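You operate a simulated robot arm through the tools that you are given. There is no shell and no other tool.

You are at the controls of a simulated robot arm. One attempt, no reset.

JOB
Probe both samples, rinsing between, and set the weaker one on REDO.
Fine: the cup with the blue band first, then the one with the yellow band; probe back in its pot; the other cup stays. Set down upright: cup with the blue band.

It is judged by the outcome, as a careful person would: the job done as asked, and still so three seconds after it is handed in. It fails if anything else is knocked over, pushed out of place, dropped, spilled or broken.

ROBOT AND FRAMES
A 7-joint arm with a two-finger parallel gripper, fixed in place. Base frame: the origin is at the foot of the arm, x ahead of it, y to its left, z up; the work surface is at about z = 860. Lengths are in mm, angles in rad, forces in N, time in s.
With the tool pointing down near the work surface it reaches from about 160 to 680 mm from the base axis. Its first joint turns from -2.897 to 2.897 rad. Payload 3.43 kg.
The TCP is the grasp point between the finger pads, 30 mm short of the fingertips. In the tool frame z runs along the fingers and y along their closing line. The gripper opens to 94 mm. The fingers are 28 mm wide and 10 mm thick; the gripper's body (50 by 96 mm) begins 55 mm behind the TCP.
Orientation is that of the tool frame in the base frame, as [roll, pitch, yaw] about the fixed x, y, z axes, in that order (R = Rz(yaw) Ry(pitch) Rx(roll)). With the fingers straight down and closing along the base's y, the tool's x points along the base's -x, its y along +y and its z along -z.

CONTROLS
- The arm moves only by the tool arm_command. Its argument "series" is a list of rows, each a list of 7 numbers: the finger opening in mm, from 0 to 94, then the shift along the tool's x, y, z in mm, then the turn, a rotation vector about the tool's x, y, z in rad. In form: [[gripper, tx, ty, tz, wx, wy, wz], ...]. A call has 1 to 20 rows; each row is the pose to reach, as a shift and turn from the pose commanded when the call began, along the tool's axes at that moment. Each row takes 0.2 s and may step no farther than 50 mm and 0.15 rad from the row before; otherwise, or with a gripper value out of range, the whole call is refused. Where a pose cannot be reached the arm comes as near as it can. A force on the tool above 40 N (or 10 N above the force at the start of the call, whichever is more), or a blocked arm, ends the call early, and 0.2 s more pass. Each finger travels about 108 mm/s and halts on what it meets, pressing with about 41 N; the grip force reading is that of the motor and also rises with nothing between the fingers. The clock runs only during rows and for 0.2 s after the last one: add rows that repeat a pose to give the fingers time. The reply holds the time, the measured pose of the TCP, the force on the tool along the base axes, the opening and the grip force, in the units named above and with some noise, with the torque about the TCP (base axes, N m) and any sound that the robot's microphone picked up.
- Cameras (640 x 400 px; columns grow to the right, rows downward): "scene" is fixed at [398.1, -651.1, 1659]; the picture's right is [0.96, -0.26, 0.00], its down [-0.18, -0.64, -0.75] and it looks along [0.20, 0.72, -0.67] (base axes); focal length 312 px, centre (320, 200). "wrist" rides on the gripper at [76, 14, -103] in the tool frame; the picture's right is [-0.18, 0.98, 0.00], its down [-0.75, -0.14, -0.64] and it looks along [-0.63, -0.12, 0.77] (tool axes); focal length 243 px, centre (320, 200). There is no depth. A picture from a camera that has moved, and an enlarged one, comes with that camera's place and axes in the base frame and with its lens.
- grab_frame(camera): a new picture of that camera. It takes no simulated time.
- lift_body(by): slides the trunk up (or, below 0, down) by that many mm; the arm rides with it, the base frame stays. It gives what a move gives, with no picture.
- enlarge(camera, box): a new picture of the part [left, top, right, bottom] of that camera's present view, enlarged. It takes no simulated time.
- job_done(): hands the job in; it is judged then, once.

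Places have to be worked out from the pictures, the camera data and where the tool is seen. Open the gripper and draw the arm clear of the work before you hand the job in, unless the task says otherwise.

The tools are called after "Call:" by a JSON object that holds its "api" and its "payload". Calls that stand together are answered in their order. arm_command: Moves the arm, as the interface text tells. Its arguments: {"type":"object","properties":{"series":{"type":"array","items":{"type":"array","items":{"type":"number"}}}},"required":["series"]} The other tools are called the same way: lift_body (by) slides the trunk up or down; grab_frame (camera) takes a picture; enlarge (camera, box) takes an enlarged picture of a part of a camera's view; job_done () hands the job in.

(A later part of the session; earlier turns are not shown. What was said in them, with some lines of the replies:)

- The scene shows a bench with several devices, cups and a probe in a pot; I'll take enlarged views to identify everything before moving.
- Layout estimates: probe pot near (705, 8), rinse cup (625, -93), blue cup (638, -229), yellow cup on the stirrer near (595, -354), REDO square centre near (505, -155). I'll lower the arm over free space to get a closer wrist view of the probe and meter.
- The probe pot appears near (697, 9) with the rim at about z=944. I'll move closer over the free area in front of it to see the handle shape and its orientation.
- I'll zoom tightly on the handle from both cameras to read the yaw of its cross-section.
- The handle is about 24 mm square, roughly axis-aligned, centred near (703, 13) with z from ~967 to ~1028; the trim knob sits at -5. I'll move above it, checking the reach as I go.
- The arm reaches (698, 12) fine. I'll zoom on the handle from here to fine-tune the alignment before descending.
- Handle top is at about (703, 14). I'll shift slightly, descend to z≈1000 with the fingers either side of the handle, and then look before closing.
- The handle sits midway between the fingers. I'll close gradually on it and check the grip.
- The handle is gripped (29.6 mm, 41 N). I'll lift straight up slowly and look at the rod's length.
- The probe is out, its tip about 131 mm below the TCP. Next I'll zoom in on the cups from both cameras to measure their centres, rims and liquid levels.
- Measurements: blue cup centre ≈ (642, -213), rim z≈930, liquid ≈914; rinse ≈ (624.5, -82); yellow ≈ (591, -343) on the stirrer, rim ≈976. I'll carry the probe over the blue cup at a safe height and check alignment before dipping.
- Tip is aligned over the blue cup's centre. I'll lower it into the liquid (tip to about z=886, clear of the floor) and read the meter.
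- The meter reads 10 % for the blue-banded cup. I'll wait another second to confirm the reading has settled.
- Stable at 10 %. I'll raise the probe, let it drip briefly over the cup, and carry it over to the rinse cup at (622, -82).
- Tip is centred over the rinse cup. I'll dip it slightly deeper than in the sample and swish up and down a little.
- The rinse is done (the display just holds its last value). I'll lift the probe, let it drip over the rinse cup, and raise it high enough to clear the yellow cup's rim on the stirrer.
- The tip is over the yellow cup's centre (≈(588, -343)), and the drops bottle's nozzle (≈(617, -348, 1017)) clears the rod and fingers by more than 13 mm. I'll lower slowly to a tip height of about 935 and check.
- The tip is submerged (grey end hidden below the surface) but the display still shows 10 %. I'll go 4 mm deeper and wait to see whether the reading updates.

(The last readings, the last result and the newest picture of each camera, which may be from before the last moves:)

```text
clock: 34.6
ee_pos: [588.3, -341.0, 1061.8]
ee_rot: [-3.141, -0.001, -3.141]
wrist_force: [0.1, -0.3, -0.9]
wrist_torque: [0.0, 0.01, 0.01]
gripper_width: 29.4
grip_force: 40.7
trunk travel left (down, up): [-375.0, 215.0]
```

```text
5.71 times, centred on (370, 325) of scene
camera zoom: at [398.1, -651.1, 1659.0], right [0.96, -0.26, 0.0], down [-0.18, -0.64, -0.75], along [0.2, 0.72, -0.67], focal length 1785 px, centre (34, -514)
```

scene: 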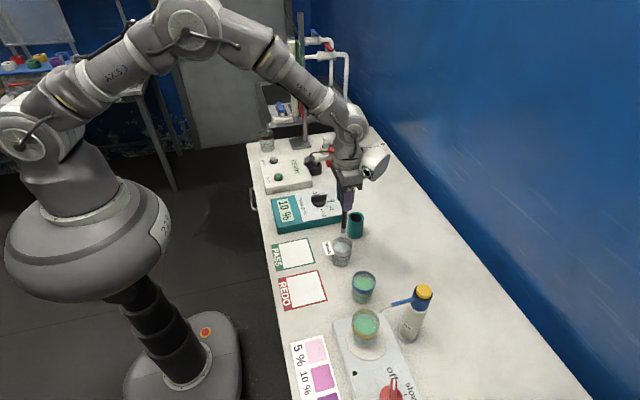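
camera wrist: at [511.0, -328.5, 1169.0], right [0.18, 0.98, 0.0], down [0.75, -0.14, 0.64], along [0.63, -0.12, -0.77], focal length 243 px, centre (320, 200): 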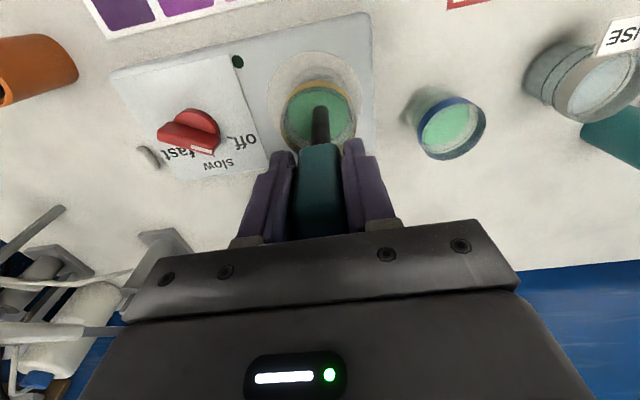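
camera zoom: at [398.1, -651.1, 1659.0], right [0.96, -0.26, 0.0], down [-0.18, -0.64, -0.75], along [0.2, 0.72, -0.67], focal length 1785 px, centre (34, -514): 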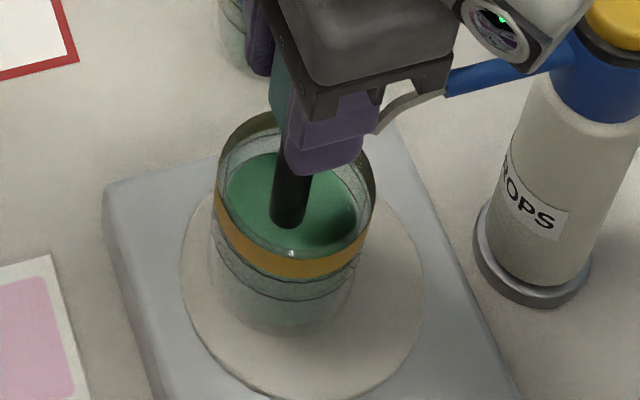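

The yellow cup reads 15 %, so blue (10 %) is weaker. I'll hold a little longer to confirm the reading is final.

Call:
{"api": "arm_command", "payload": {"series": [[5, 0, 0, 0, 0, 0, 0], [5, 0, 0, 0, 0, 0, 0], [5, 0, 0, 0, 0, 0, 0], [5, 0, 0, 0, 0, 0, 0], [5, 0, 0, 0, 0, 0, 0], [5, 0, 0, 0, 0, 0, 0]]}}

Call:
{"api": "enlarge", "payload": {"camera": "scene", "box": [260, 180, 356, 240]}}

```text
clock: 36.0
ee_pos: [586.2, -341.8, 1062.6]
ee_rot: [3.141, -0.001, 3.141]
wrist_force: [0.0, 0.5, -1.2]
wrist_torque: [-0.01, 0.0, -0.02]
gripper_width: 29.8
grip_force: 40.8
trunk travel left (down, up): [-375.0, 215.0]
```

```text
6.67 times, centred on (308, 210) of scene
camera zoom: at [398.1, -651.1, 1659.0], right [0.96, -0.26, 0.0], down [-0.18, -0.64, -0.75], along [0.2, 0.72, -0.67], focal length 2083 px, centre (400, 133)
```

zoom: 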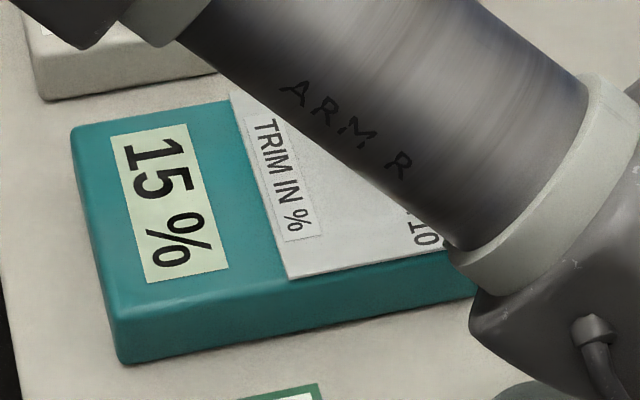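

Settled: yellow 15 %, blue 10 %, so blue goes on REDO. I'll lift the probe out, let it drip over the yellow cup, and carry it back above its pot.

Call:
{"api": "arm_command", "payload": {"series": [[5, 0, 0, -8, 0, 0, 0], [5, 0, 0, -20, 0, 0, 0], [5, 0, 0, -34, 0, 0, 0], [5, 0, 0, -48, 0, 0, 0], [5, 0, 0, -58, 0, 0, 0], [5, 0, 0, -60, 0, 0, 0], [5, 0, 0, -60, 0, 0, 0], [5, 0, 0, -60, 0, 0, 0], [5, 0, 0, -60, 0, 0, 0], [5, 0, 0, -70, 0, 0, 0], [5, 0, 0, -88, 0, 0, 0], [5, 0, 0, -104, 0, 0, 0], [5, 0, 0, -110, 0, 0, 0]]}}

Call:
{"api": "arm_command", "payload": {"series": [[5, -4, 12, 0, 0, 0, 0], [5, -12, 36, 0, 0, 0, 0], [5, -21, 65, 0, 0, 0, 0], [5, -31, 97, 0, 0, 0, 0], [5, -41, 129, 0, 0, 0, 0], [5, -51, 161, 0, 0, 0, 0], [5, -62, 193, 0, 0, 0, 0], [5, -72, 225, 0, 0, 0, 0], [5, -82, 257, 0, 0, 0, 0], [5, -92, 288, 0, 0, 0, 0], [5, -101, 316, 0, 0, 0, 0], [5, -109, 340, 0, 0, 0, 0], [5, -114.5, 355, 0, 0, 0, 0], [5, -114.5, 357, 0, 0, 0, 0], [5, -114.5, 357, 0, 0, 0, 0]]}}

Call:
{"api": "enlarge", "payload": {"camera": "wrist", "box": [240, 30, 400, 150]}}

Call:
{"api": "enlarge", "payload": {"camera": "scene", "box": [300, 140, 428, 250]}}

```text
clock: 38.8
ee_pos: [587.7, -341.8, 1173.0]
ee_rot: [3.14, 0.0, -3.142]
wrist_force: [0.2, -0.1, -1.5]
wrist_torque: [-0.02, -0.01, 0.0]
gripper_width: 29.6
grip_force: 41.3
trunk travel left (down, up): [-375.0, 215.0]
```

```text
clock: 42.0
ee_pos: [703.8, 15.7, 1171.9]
ee_rot: [-3.14, 0.0, 3.141]
wrist_force: [-0.4, 0.3, -1.3]
wrist_torque: [-0.03, 0.02, 0.01]
gripper_width: 29.6
grip_force: 41.5
trunk travel left (down, up): [-375.0, 215.0]
```

```text
3.33 times, centred on (320, 90) of wrist
camera zoom: at [626.7, 29.7, 1274.1], right [0.18, 0.98, 0.0], down [0.75, -0.14, 0.64], along [0.63, -0.12, -0.77], focal length 809 px, centre (320, 567)
```

zoom: 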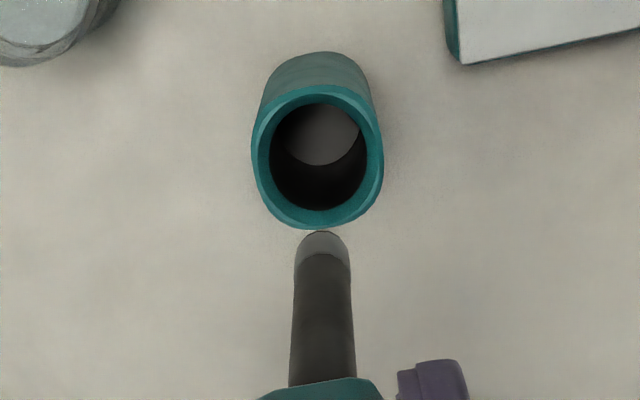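

```text
3.64 times, centred on (364, 195) of scene
camera zoom: at [398.1, -651.1, 1659.0], right [0.96, -0.26, 0.0], down [-0.18, -0.64, -0.75], along [0.2, 0.72, -0.67], focal length 1136 px, centre (160, 218)
```

zoom: 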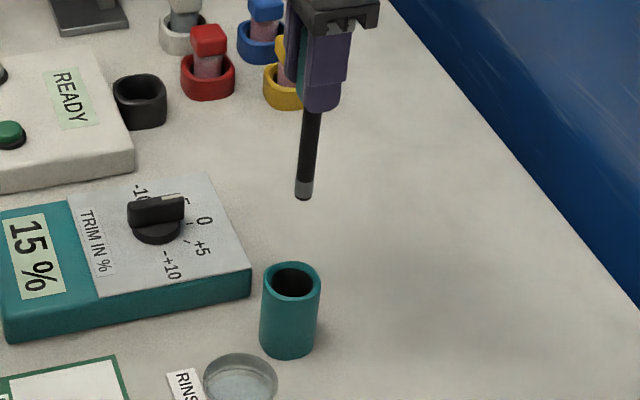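

The tip is over the pot within about 2 mm. I'll correct that and lower the probe slowly back to its original height.

Call:
{"api": "arm_command", "payload": {"series": [[5, 1, -2, 12, 0, 0, 0], [5, 1, -2, 30, 0, 0, 0], [5, 1, -2, 48, 0, 0, 0], [5, 1, -2, 64, 0, 0, 0], [5, 1, -2, 78, 0, 0, 0], [5, 1, -2, 90, 0, 0, 0], [5, 1, -2, 102, 0, 0, 0], [5, 1, -2, 114, 0, 0, 0], [5, 1, -2, 126, 0, 0, 0], [5, 1, -2, 138, 0, 0, 0], [5, 1, -2, 148, 0, 0, 0], [5, 1, -2, 156, 0, 0, 0], [5, 1, -2, 162, 0, 0, 0], [5, 1, -2, 166, 0, 0, 0], [5, 1, -2, 169, 0, 0, 0], [5, 1, -2, 169, 0, 0, 0]]}}

Call:
{"api": "grab_frame", "payload": {"camera": "wrist"}}

Call:
{"api": "enlarge", "payload": {"camera": "scene", "box": [300, 140, 428, 250]}}

```text
clock: 45.4
ee_pos: [702.5, 13.4, 1002.5]
ee_rot: [-3.141, 0.002, -3.141]
wrist_force: [0.2, 0.3, -0.6]
wrist_torque: [0.05, 0.02, 0.0]
gripper_width: 29.5
grip_force: 40.6
trunk travel left (down, up): [-375.0, 215.0]
```

```text
taken
camera wrist: at [625.3, 27.0, 1105.3], right [0.18, 0.98, 0.0], down [0.75, -0.14, 0.64], along [0.63, -0.12, -0.77], focal length 243 px, centre (320, 200)
```

wrist: 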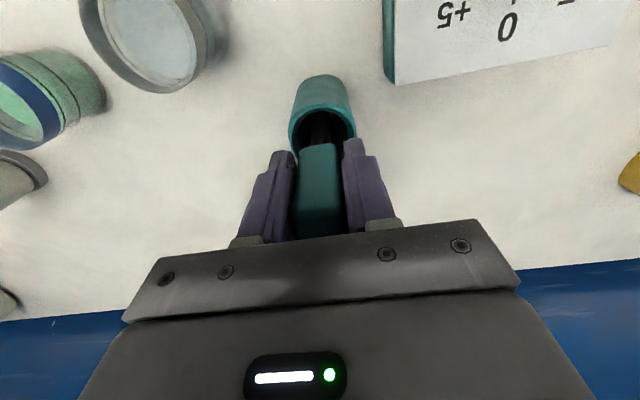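

```text
3.64 times, centred on (364, 195) of scene
camera zoom: at [398.1, -651.1, 1659.0], right [0.96, -0.26, 0.0], down [-0.18, -0.64, -0.75], along [0.2, 0.72, -0.67], focal length 1136 px, centre (160, 218)
```

zoom: 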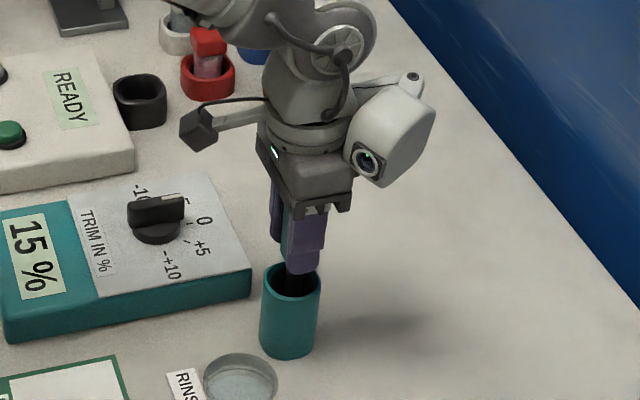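

The probe is seated back in its pot. I'll ease down 1 mm, open the fingers gradually, and check it stays standing.

Call:
{"api": "arm_command", "payload": {"series": [[5, 0, 0, 1, 0, 0, 0], [30, 0, 0, 1, 0, 0, 0], [33, 0, 0, 1, 0, 0, 0], [38, 0, 0, 1, 0, 0, 0], [48, 0, 0, 1, 0, 0, 0], [66, 0, 0, 1, 0, 0, 0], [90, 0, 0, 1, 0, 0, 0], [94, 0, 0, 1, 0, 0, 0], [94, 0, 0, 1, 0, 0, 0]]}}

Call:
{"api": "grab_frame", "payload": {"camera": "wrist"}}

Call:
{"api": "enlarge", "payload": {"camera": "scene", "box": [300, 140, 428, 250]}}

```text
clock: 47.4
ee_pos: [701.5, 11.7, 1001.9]
ee_rot: [-3.141, 0.0, -3.142]
wrist_force: [0.1, 0.0, -0.3]
wrist_torque: [0.03, -0.01, -0.01]
gripper_width: 94.0
grip_force: 0.1
trunk travel left (down, up): [-375.0, 215.0]
```

```text
taken
camera wrist: at [625.0, 26.8, 1104.6], right [0.18, 0.98, 0.0], down [0.75, -0.14, 0.64], along [0.63, -0.12, -0.77], focal length 243 px, centre (320, 200)
```

wrist: 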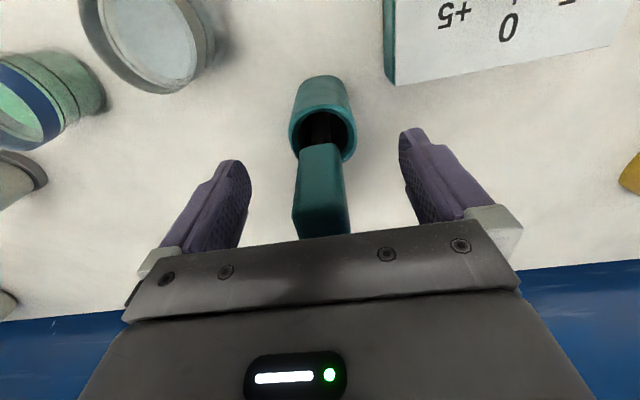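

```text
3.64 times, centred on (364, 195) of scene
camera zoom: at [398.1, -651.1, 1659.0], right [0.96, -0.26, 0.0], down [-0.18, -0.64, -0.75], along [0.2, 0.72, -0.67], focal length 1136 px, centre (160, 218)
```

zoom: 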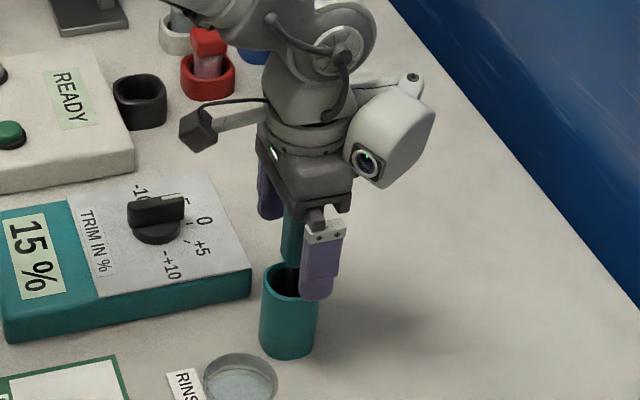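

The probe stands free in its pot. I'll lift straight up clear of the handle and take close views of the REDO square and the blue cup.

Call:
{"api": "arm_command", "payload": {"series": [[94, 0, 0, -8, 0, 0, 0], [94, 0, 0, -24, 0, 0, 0], [94, 0, 0, -44, 0, 0, 0], [94, 0, 0, -64, 0, 0, 0], [94, 0, 0, -84, 0, 0, 0], [94, 0, 0, -104, 0, 0, 0], [94, 0, 0, -120, 0, 0, 0], [94, 0, 0, -120, 0, 0, 0]]}}

Call:
{"api": "enlarge", "payload": {"camera": "scene", "box": [260, 255, 388, 320]}}

Call:
{"api": "enlarge", "payload": {"camera": "scene", "box": [320, 180, 400, 250]}}

```text
clock: 49.2
ee_pos: [702.1, 12.6, 1121.4]
ee_rot: [3.141, 0.0, -3.142]
wrist_force: [-0.2, -0.2, 0.5]
wrist_torque: [0.01, 0.02, 0.01]
gripper_width: 93.8
grip_force: 0.0
trunk travel left (down, up): [-375.0, 215.0]
```

```text
5.00 times, centred on (324, 288) of scene
camera zoom: at [398.1, -651.1, 1659.0], right [0.96, -0.26, 0.0], down [-0.18, -0.64, -0.75], along [0.2, 0.72, -0.67], focal length 1562 px, centre (300, -238)
```

zoom: 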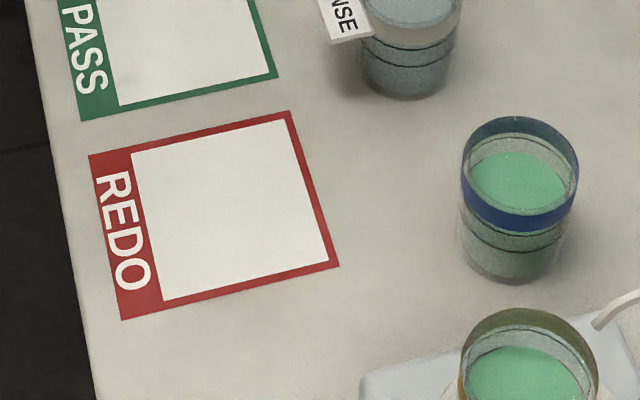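

```text
5.71 times, centred on (360, 215) of scene
camera zoom: at [398.1, -651.1, 1659.0], right [0.96, -0.26, 0.0], down [-0.18, -0.64, -0.75], along [0.2, 0.72, -0.67], focal length 1785 px, centre (91, 114)
```

zoom: 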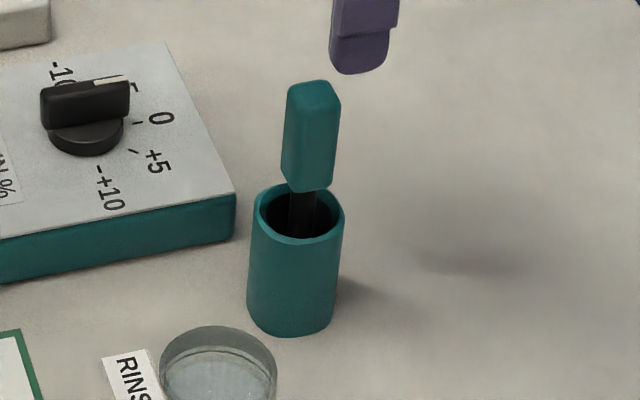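

The probe looks exactly as it was. The REDO white square spans about x 445–540, y −203 to −103 (centre (492, −153)). I'll move the open gripper over the blue cup at (641, −213) and check alignment before descending.

Call:
{"api": "arm_command", "payload": {"series": [[94, 4, -14, 0, 0, 0, 0], [94, 11, -40, 0, 0, 0, 0], [94, 19, -70, 0, 0, 0, 0], [94, 27, -100, 0, 0, 0, 0], [94, 35, -130, 0, 0, 0, 0], [94, 43, -160, 15, 0, 0, 0], [94, 50, -188, 35, 0, 0, 0], [94, 56, -210, 60, 0, 0, 0], [94, 61, -225.5, 90, 0, 0, 0], [94, 61, -225.5, 115, 0, 0, 0], [94, 61, -225.5, 120, 0, 0, 0], [94, 61, -225.5, 120, 0, 0, 0]]}}

Call:
{"api": "grab_frame", "payload": {"camera": "wrist"}}

Call:
{"api": "enlarge", "payload": {"camera": "scene", "box": [310, 220, 438, 320]}}

```text
clock: 51.8
ee_pos: [641.3, -213.1, 1002.8]
ee_rot: [3.141, 0.001, 3.141]
wrist_force: [-0.3, -0.4, -0.2]
wrist_torque: [-0.01, 0.01, 0.01]
gripper_width: 94.0
grip_force: 0.1
trunk travel left (down, up): [-375.0, 215.0]
```

```text
taken
camera wrist: at [564.1, -198.8, 1105.1], right [0.18, 0.98, 0.0], down [0.75, -0.14, 0.64], along [0.63, -0.12, -0.77], focal length 243 px, centre (320, 200)
```

wrist: 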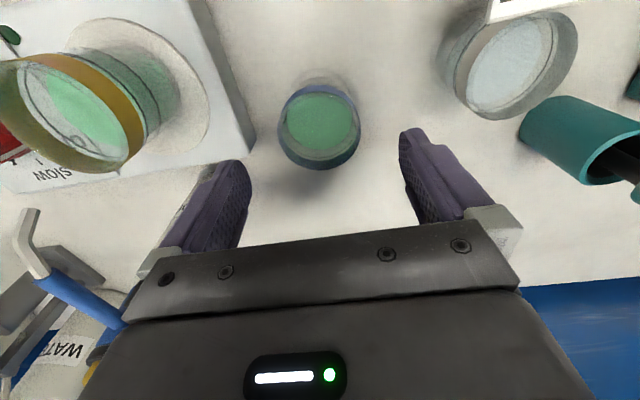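

```text
4.00 times, centred on (374, 270) of scene
camera zoom: at [398.1, -651.1, 1659.0], right [0.96, -0.26, 0.0], down [-0.18, -0.64, -0.75], along [0.2, 0.72, -0.67], focal length 1250 px, centre (104, -80)
```

zoom: 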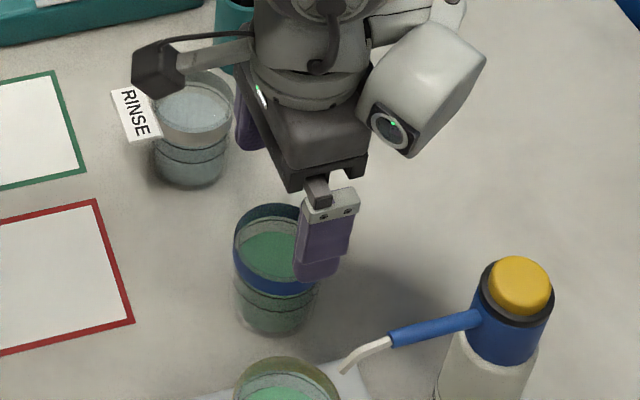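

The cup is centred in y between the fingers (15 mm margin each side), with x about 2–4 mm nearer than the TCP. I'll correct x slightly and descend straight to a grasp height of about z=907.

Call:
{"api": "arm_command", "payload": {"series": [[94, 1, 0, 8, 0, 0, 0], [94, 2, 0, 22, 0, 0, 0], [94, 2, 0, 36, 0, 0, 0], [94, 2, 0, 50, 0, 0, 0], [94, 2, 0, 62, 0, 0, 0], [94, 2, 0, 74, 0, 0, 0], [94, 2, 0, 84, 0, 0, 0], [94, 2, 0, 91, 0, 0, 0], [94, 2, 0, 95, 0, 0, 0], [94, 2, 0, 95, 0, 0, 0]]}}

Call:
{"api": "grab_frame", "payload": {"camera": "wrist"}}

Call:
{"api": "enlarge", "payload": {"camera": "scene", "box": [310, 220, 438, 320]}}

```text
clock: 54.0
ee_pos: [638.3, -214.3, 907.5]
ee_rot: [3.141, 0.001, 3.14]
wrist_force: [-0.2, -0.4, 0.2]
wrist_torque: [0.01, -0.01, 0.0]
gripper_width: 94.2
grip_force: 0.1
trunk travel left (down, up): [-375.0, 215.0]
```

```text
taken
camera wrist: at [561.6, -199.9, 1009.2], right [0.18, 0.98, 0.0], down [0.75, -0.14, 0.64], along [0.63, -0.12, -0.77], focal length 243 px, centre (320, 200)
```

wrist: 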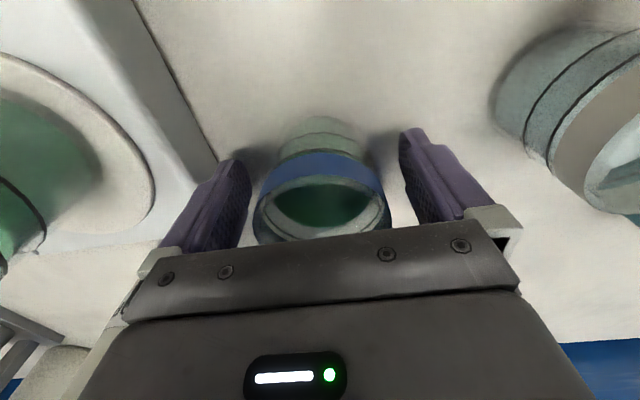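

```text
4.00 times, centred on (374, 270) of scene
camera zoom: at [398.1, -651.1, 1659.0], right [0.96, -0.26, 0.0], down [-0.18, -0.64, -0.75], along [0.2, 0.72, -0.67], focal length 1250 px, centre (104, -80)
```

zoom: 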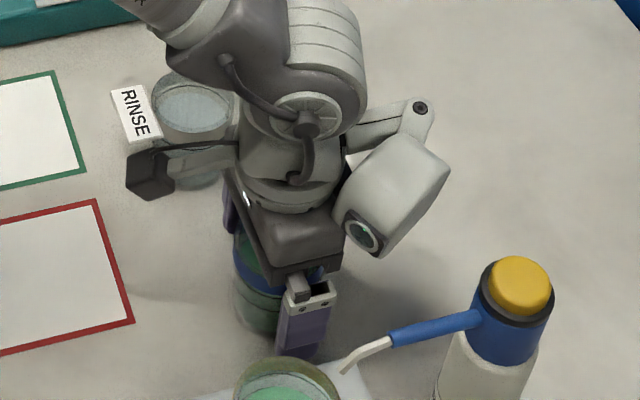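

The fingers straddle the cup, tips at about z=877, palm above the rim. I'll close gently around it.

Call:
{"api": "arm_command", "payload": {"series": [[82, 0, 0, 0, 0, 0, 0], [74, 0, 0, 0, 0, 0, 0], [69, 0, 0, 0, 0, 0, 0], [66, 0, 0, 0, 0, 0, 0], [64, 0, 0, 0, 0, 0, 0], [62, 0, 0, 0, 0, 0, 0], [60, 0, 0, 0, 0, 0, 0], [57, 0, 0, 0, 0, 0, 0], [54, 0, 0, 0, 0, 0, 0], [54, 0, 0, 0, 0, 0, 0]]}}

Call:
{"api": "grab_frame", "payload": {"camera": "wrist"}}

```text
clock: 56.2
ee_pos: [638.9, -213.9, 906.9]
ee_rot: [3.141, 0.001, 3.14]
wrist_force: [-0.3, -0.2, 0.2]
wrist_torque: [-0.01, 0.01, -0.01]
gripper_width: 61.7
grip_force: 41.2
trunk travel left (down, up): [-375.0, 215.0]
```

```text
taken
camera wrist: at [561.6, -199.9, 1009.3], right [0.18, 0.98, 0.0], down [0.75, -0.14, 0.64], along [0.63, -0.12, -0.77], focal length 243 px, centre (320, 200)
```

wrist: 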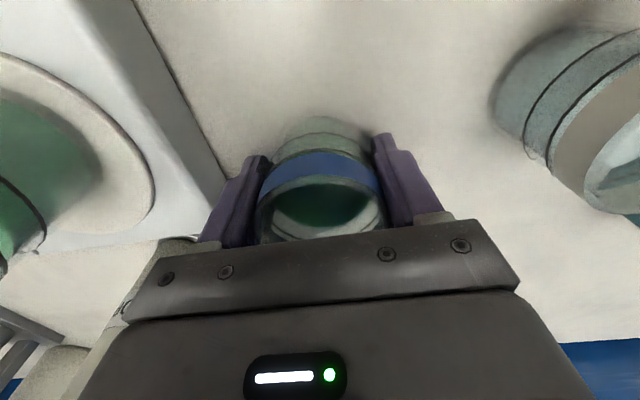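

Cup gripped at 61.7 mm. I'll lift it gently by 40 mm and check that it comes up level.

Call:
{"api": "arm_command", "payload": {"series": [[54, 0, 0, -2, 0, 0, 0], [54, 0, 0, -6, 0, 0, 0], [54, 0, 0, -12, 0, 0, 0], [54, 0, 0, -19, 0, 0, 0], [54, 0, 0, -26, 0, 0, 0], [54, 0, 0, -33, 0, 0, 0], [54, 0, 0, -38, 0, 0, 0], [54, 0, 0, -40, 0, 0, 0], [54, 0, 0, -40, 0, 0, 0]]}}

Call:
{"api": "grab_frame", "payload": {"camera": "wrist"}}

Call:
{"api": "enlarge", "payload": {"camera": "scene", "box": [290, 210, 450, 320]}}

```text
clock: 58.2
ee_pos: [639.9, -213.3, 947.7]
ee_rot: [-3.14, 0.001, 3.14]
wrist_force: [-0.1, -0.9, -2.3]
wrist_torque: [-0.07, 0.03, 0.03]
gripper_width: 61.6
grip_force: 40.7
trunk travel left (down, up): [-375.0, 215.0]
```

```text
taken
camera wrist: at [562.1, -199.0, 1049.5], right [0.18, 0.98, 0.0], down [0.75, -0.14, 0.64], along [0.63, -0.12, -0.77], focal length 243 px, centre (320, 200)
```

wrist: 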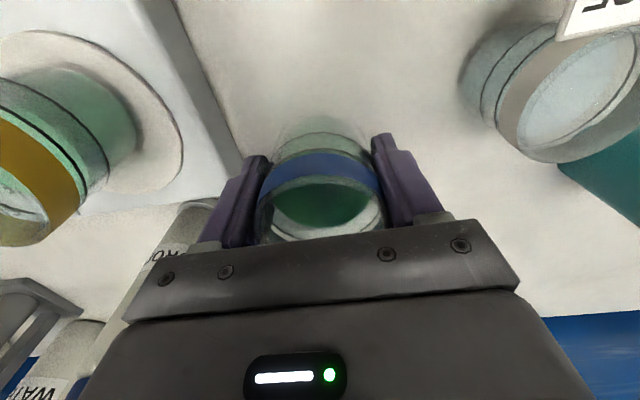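

```text
3.64 times, centred on (370, 265) of scene
camera zoom: at [398.1, -651.1, 1659.0], right [0.96, -0.26, 0.0], down [-0.18, -0.64, -0.75], along [0.2, 0.72, -0.67], focal length 1136 px, centre (138, -36)
```

zoom: 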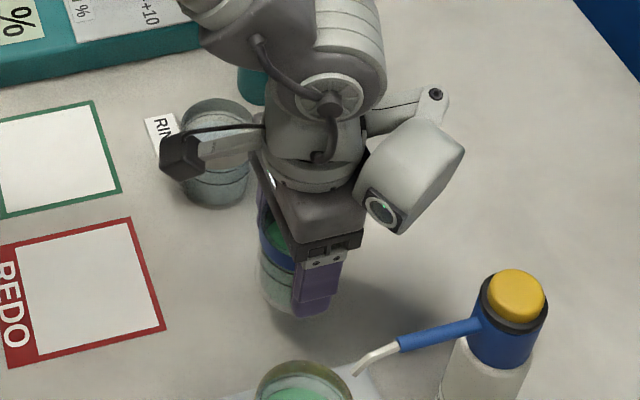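

The cup is lifted level. I'll carry it smoothly to above the centre of the REDO square.

Call:
{"api": "arm_command", "payload": {"series": [[54, 4, 1.5, 0, 0, 0, 0], [54, 11, 4.5, 0, 0, 0, 0], [54, 22, 9, 0, 0, 0, 0], [54, 36, 14.5, 0, 0, 0, 0], [54, 51, 20.5, 0, 0, 0, 0], [54, 67, 27, 0, 0, 0, 0], [54, 83, 33.5, 0, 0, 0, 0], [54, 98, 40, 0, 0, 0, 0], [54, 112, 45.5, 0, 0, 0, 0], [54, 124, 50.5, 0, 0, 0, 0], [54, 134, 54.5, 0, 0, 0, 0], [54, 141, 57.5, 0, 0, 0, 0], [54, 145, 59.5, 0, 0, 0, 0], [54, 147, 60, 0, 0, 0, 0], [54, 147, 60, 0, 0, 0, 0]]}}

Call:
{"api": "grab_frame", "payload": {"camera": "wrist"}}

Call:
{"api": "enlarge", "payload": {"camera": "scene", "box": [250, 210, 410, 320]}}

```text
clock: 61.4
ee_pos: [491.1, -153.2, 946.5]
ee_rot: [-3.14, 0.0, 3.139]
wrist_force: [-0.5, -0.9, -2.3]
wrist_torque: [-0.01, 0.01, 0.01]
gripper_width: 61.5
grip_force: 40.2
trunk travel left (down, up): [-375.0, 215.0]
```

```text
taken
camera wrist: at [414.0, -139.2, 1049.8], right [0.18, 0.98, 0.0], down [0.75, -0.14, 0.64], along [0.63, -0.12, -0.77], focal length 243 px, centre (320, 200)
```

wrist: 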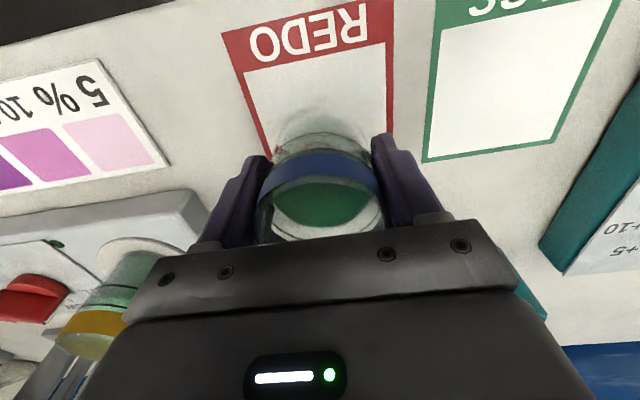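

```text
3.64 times, centred on (330, 265) of scene
camera zoom: at [398.1, -651.1, 1659.0], right [0.96, -0.26, 0.0], down [-0.18, -0.64, -0.75], along [0.2, 0.72, -0.67], focal length 1136 px, centre (284, -36)
```

zoom: 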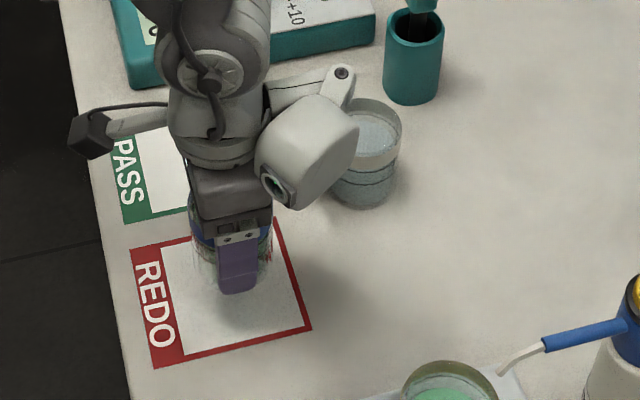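

The cup is above the REDO square's centre (TCP (491, -153)). I'll lower it slowly until just at the surface.

Call:
{"api": "arm_command", "payload": {"series": [[54, 0, 0, 3, 0, 0, 0], [54, 0, 0, 8, 0, 0, 0], [54, 0, 0, 14, 0, 0, 0], [54, 0, 0, 20, 0, 0, 0], [54, 0, 0, 26, 0, 0, 0], [54, 0, 0, 31, 0, 0, 0], [54, 0, 0, 35, 0, 0, 0], [54, 0, 0, 37.5, 0, 0, 0], [54, 0, 0, 38.5, 0, 0, 0], [54, 0, 0, 38.5, 0, 0, 0]]}}

Call:
{"api": "enlarge", "payload": {"camera": "scene", "box": [260, 230, 356, 310]}}

Call:
{"api": "grab_frame", "payload": {"camera": "wrist"}}

```text
clock: 63.6
ee_pos: [493.0, -152.3, 910.0]
ee_rot: [-3.141, -0.002, -3.141]
wrist_force: [-0.1, -0.3, -2.1]
wrist_torque: [0.05, 0.03, -0.01]
gripper_width: 61.6
grip_force: 40.8
trunk travel left (down, up): [-375.0, 215.0]
```

```text
5.00 times, centred on (308, 270) of scene
camera zoom: at [398.1, -651.1, 1659.0], right [0.96, -0.26, 0.0], down [-0.18, -0.64, -0.75], along [0.2, 0.72, -0.67], focal length 1562 px, centre (380, -150)
```

zoom: 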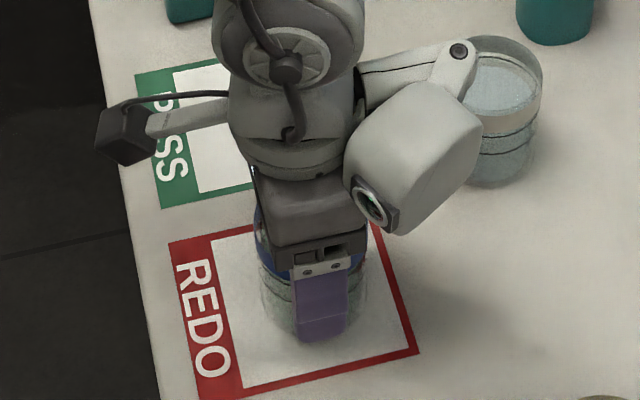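

```text
taken
camera wrist: at [415.2, -139.0, 1011.5], right [0.18, 0.98, 0.0], down [0.75, -0.14, 0.64], along [0.63, -0.12, -0.77], focal length 243 px, centre (320, 200)
```

wrist: 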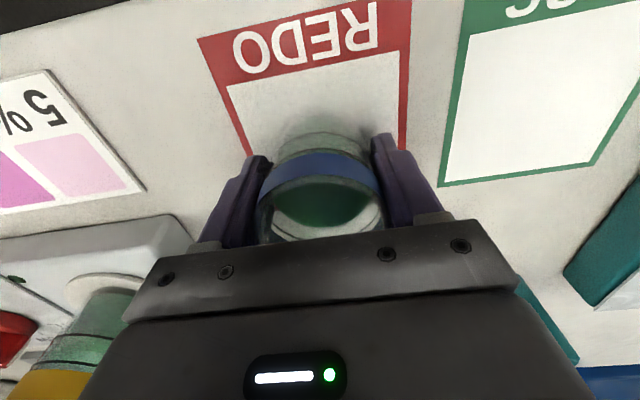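

Still carrying the weight (-2.1 N), so about 1–2 mm remain. I'll lower in half-millimetre steps and watch the force.

Call:
{"api": "arm_command", "payload": {"series": [[54, 0, 0, 0.7, 0, 0, 0], [54, 0, 0, 1.4, 0, 0, 0], [54, 0, 0, 1.8, 0, 0, 0], [54, 0, 0, 1.8, 0, 0, 0]]}}

```text
clock: 64.6
ee_pos: [494.2, -153.8, 906.8]
ee_rot: [-3.141, 0.002, -3.141]
wrist_force: [3.7, 0.2, 7.2]
wrist_torque: [0.05, 0.12, 0.01]
gripper_width: 61.5
grip_force: 41.1
trunk travel left (down, up): [-375.0, 215.0]
```

The cup is on the surface (upward force 7 N). I'll back off half a millimetre and open the fingers gradually and evenly.

Call:
{"api": "arm_command", "payload": {"series": [[54, 0, 0, -0.5, 0, 0, 0], [60, 0, 0, -0.5, 0, 0, 0], [62, 0, 0, -0.5, 0, 0, 0], [64, 0, 0, -0.5, 0, 0, 0], [67, 0, 0, -0.5, 0, 0, 0], [72, 0, 0, -0.5, 0, 0, 0], [80, 0, 0, -0.5, 0, 0, 0], [90, 0, 0, -0.5, 0, 0, 0], [94, 0, 0, -0.5, 0, 0, 0], [94, 0, 0, -0.5, 0, 0, 0]]}}

Call:
{"api": "grab_frame", "payload": {"camera": "wrist"}}

Call:
{"api": "enlarge", "payload": {"camera": "scene", "box": [260, 230, 356, 310]}}

```text
clock: 66.8
ee_pos: [492.3, -151.7, 905.7]
ee_rot: [3.142, -0.001, -3.141]
wrist_force: [0.2, -0.4, 0.7]
wrist_torque: [-0.02, 0.01, -0.03]
gripper_width: 93.9
grip_force: 0.0
trunk travel left (down, up): [-375.0, 215.0]
```

```text
taken
camera wrist: at [415.0, -138.4, 1009.5], right [0.18, 0.98, 0.0], down [0.75, -0.14, 0.64], along [0.63, -0.12, -0.77], focal length 243 px, centre (320, 200)
```

wrist: 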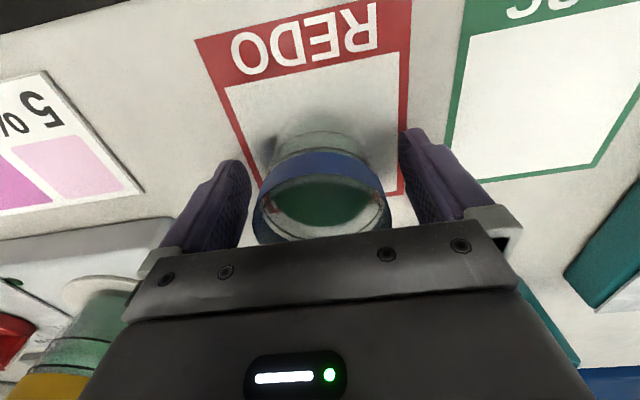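

```text
5.00 times, centred on (308, 270) of scene
camera zoom: at [398.1, -651.1, 1659.0], right [0.96, -0.26, 0.0], down [-0.18, -0.64, -0.75], along [0.2, 0.72, -0.67], focal length 1562 px, centre (380, -150)
```

zoom: 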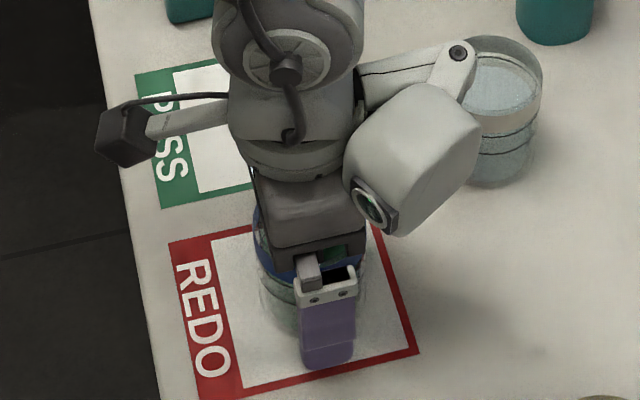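

The fingers are open and the cup stands upright on the square. I'll rise straight up, clear of everything, and inspect.

Call:
{"api": "arm_command", "payload": {"series": [[94, 0, 0, -6, 0, 0, 0], [94, 0, 0, -18, 0, 0, 0], [94, 0, 0, -34, 0, 0, 0], [94, 0, 0, -54, 0, 0, 0], [94, 0, 0, -78, 0, 0, 0], [94, 0, 0, -104, 0, 0, 0], [94, 0, 0, -134, 0, 0, 0], [94, 0, 0, -168, 0, 0, 0], [94, 0, 0, -204, 0, 0, 0], [94, 0, 0, -240, 0, 0, 0], [94, 0, 0, -270, 0, 0, 0], [94, 0, 0, -285, 0, 0, 0], [94, 0, 0, -285, 0, 0, 0]]}}

Call:
{"api": "arm_command", "payload": {"series": [[94, 15, 5, 0, 0, 0, 0], [94, 45, 15, -10, 0, 0, 0], [94, 75, 30, -20, 0, 0, 0], [94, 105, 50, -40, 0, 0, 0], [94, 125, 65, -60, 0, 0, 0], [94, 135, 70, -75, 0, 0, 0], [94, 135, 70, -75, 0, 0, 0], [94, 135, 70, -75, 0, 0, 0]]}}

Call:
{"api": "grab_frame", "payload": {"camera": "scene"}}

Call:
{"api": "enlarge", "payload": {"camera": "scene", "box": [260, 250, 420, 350]}}

Call:
{"api": "enlarge", "payload": {"camera": "scene", "box": [250, 130, 410, 250]}}

Call:
{"api": "grab_frame", "payload": {"camera": "wrist"}}

```text
clock: 69.6
ee_pos: [491.7, -152.1, 1192.7]
ee_rot: [3.14, 0.0, 3.14]
wrist_force: [-0.5, 0.3, 0.0]
wrist_torque: [0.01, -0.02, 0.01]
gripper_width: 94.0
grip_force: 0.0
trunk travel left (down, up): [-375.0, 215.0]
```

```text
clock: 71.4
ee_pos: [355.4, -82.1, 1268.3]
ee_rot: [-3.141, 0.0, 3.141]
wrist_force: [0.4, 0.7, 1.2]
wrist_torque: [0.0, 0.01, -0.03]
gripper_width: 94.2
grip_force: 0.1
trunk travel left (down, up): [-375.0, 215.0]
```

```text
taken
```

scene: 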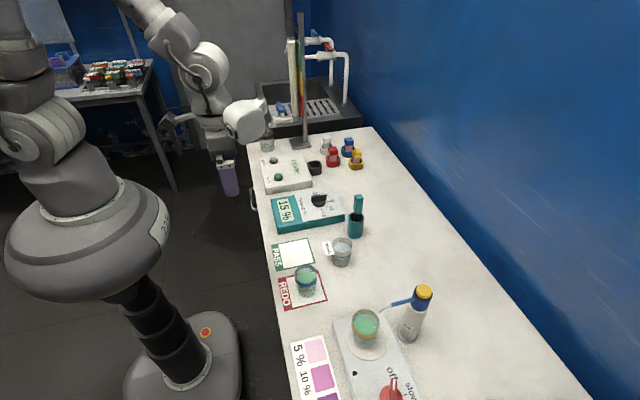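

```text
4.00 times, centred on (340, 300) of scene
camera zoom: at [398.1, -651.1, 1659.0], right [0.96, -0.26, 0.0], down [-0.18, -0.64, -0.75], along [0.2, 0.72, -0.67], focal length 1250 px, centre (240, -200)
```

zoom: 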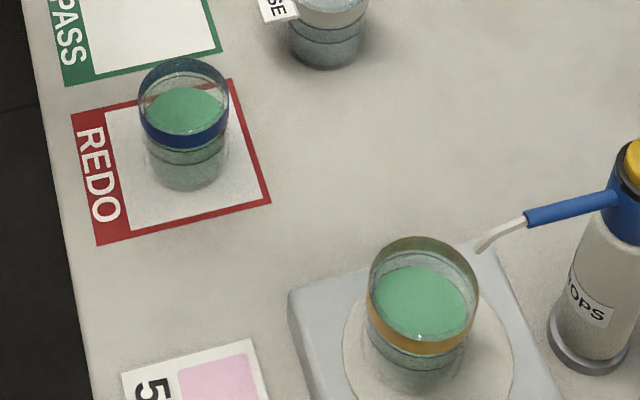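

```text
3.33 times, centred on (330, 190) of scene
camera zoom: at [398.1, -651.1, 1659.0], right [0.96, -0.26, 0.0], down [-0.18, -0.64, -0.75], along [0.2, 0.72, -0.67], focal length 1041 px, centre (287, 233)
```

zoom: 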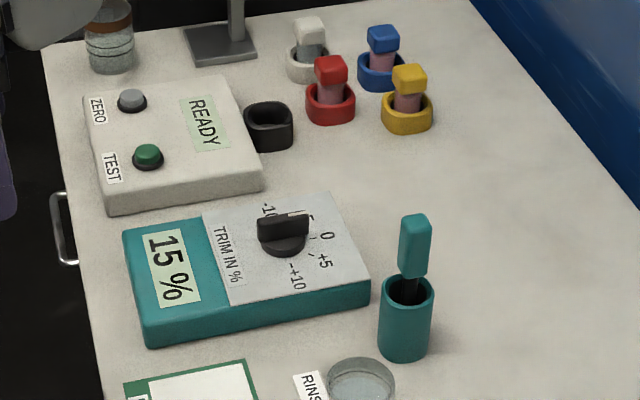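

```text
taken
camera wrist: at [278.9, -68.9, 1370.7], right [0.18, 0.98, 0.0], down [0.75, -0.14, 0.64], along [0.63, -0.12, -0.77], focal length 243 px, centre (320, 200)
```

wrist: 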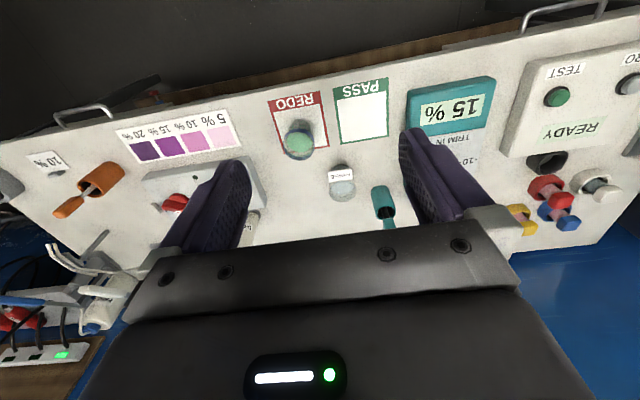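

The blue cup stands upright in the middle of REDO. The yellow cup is still on the stirrer, the probe is in its pot, and nothing else has moved. The gripper is open and clear of the work, so I'm handing in the job.

Call:
{"api": "job_done", "payload": {}}

```text
The job is handed in.
```

I probed both samples, rinsing in between, and the blue-banded cup was the weaker one, so it now stands upright in the middle of the REDO square.

| Cup | Meter reading |
|---|---|
| Blue band (probed first) | 10 % |
| Yellow band (probed second) | 15 % |

The trim knob was at -5 and I left it there. It was the same for both readings, so it doesn't affect which cup is weaker, but the absolute values may be offset by it.

The probe is back in its pot and the yellow-banded cup stayed on the stirrer. The last pictures show nothing knocked over, moved or spilled. The gripper was open and clear of the work when I handed the job in.
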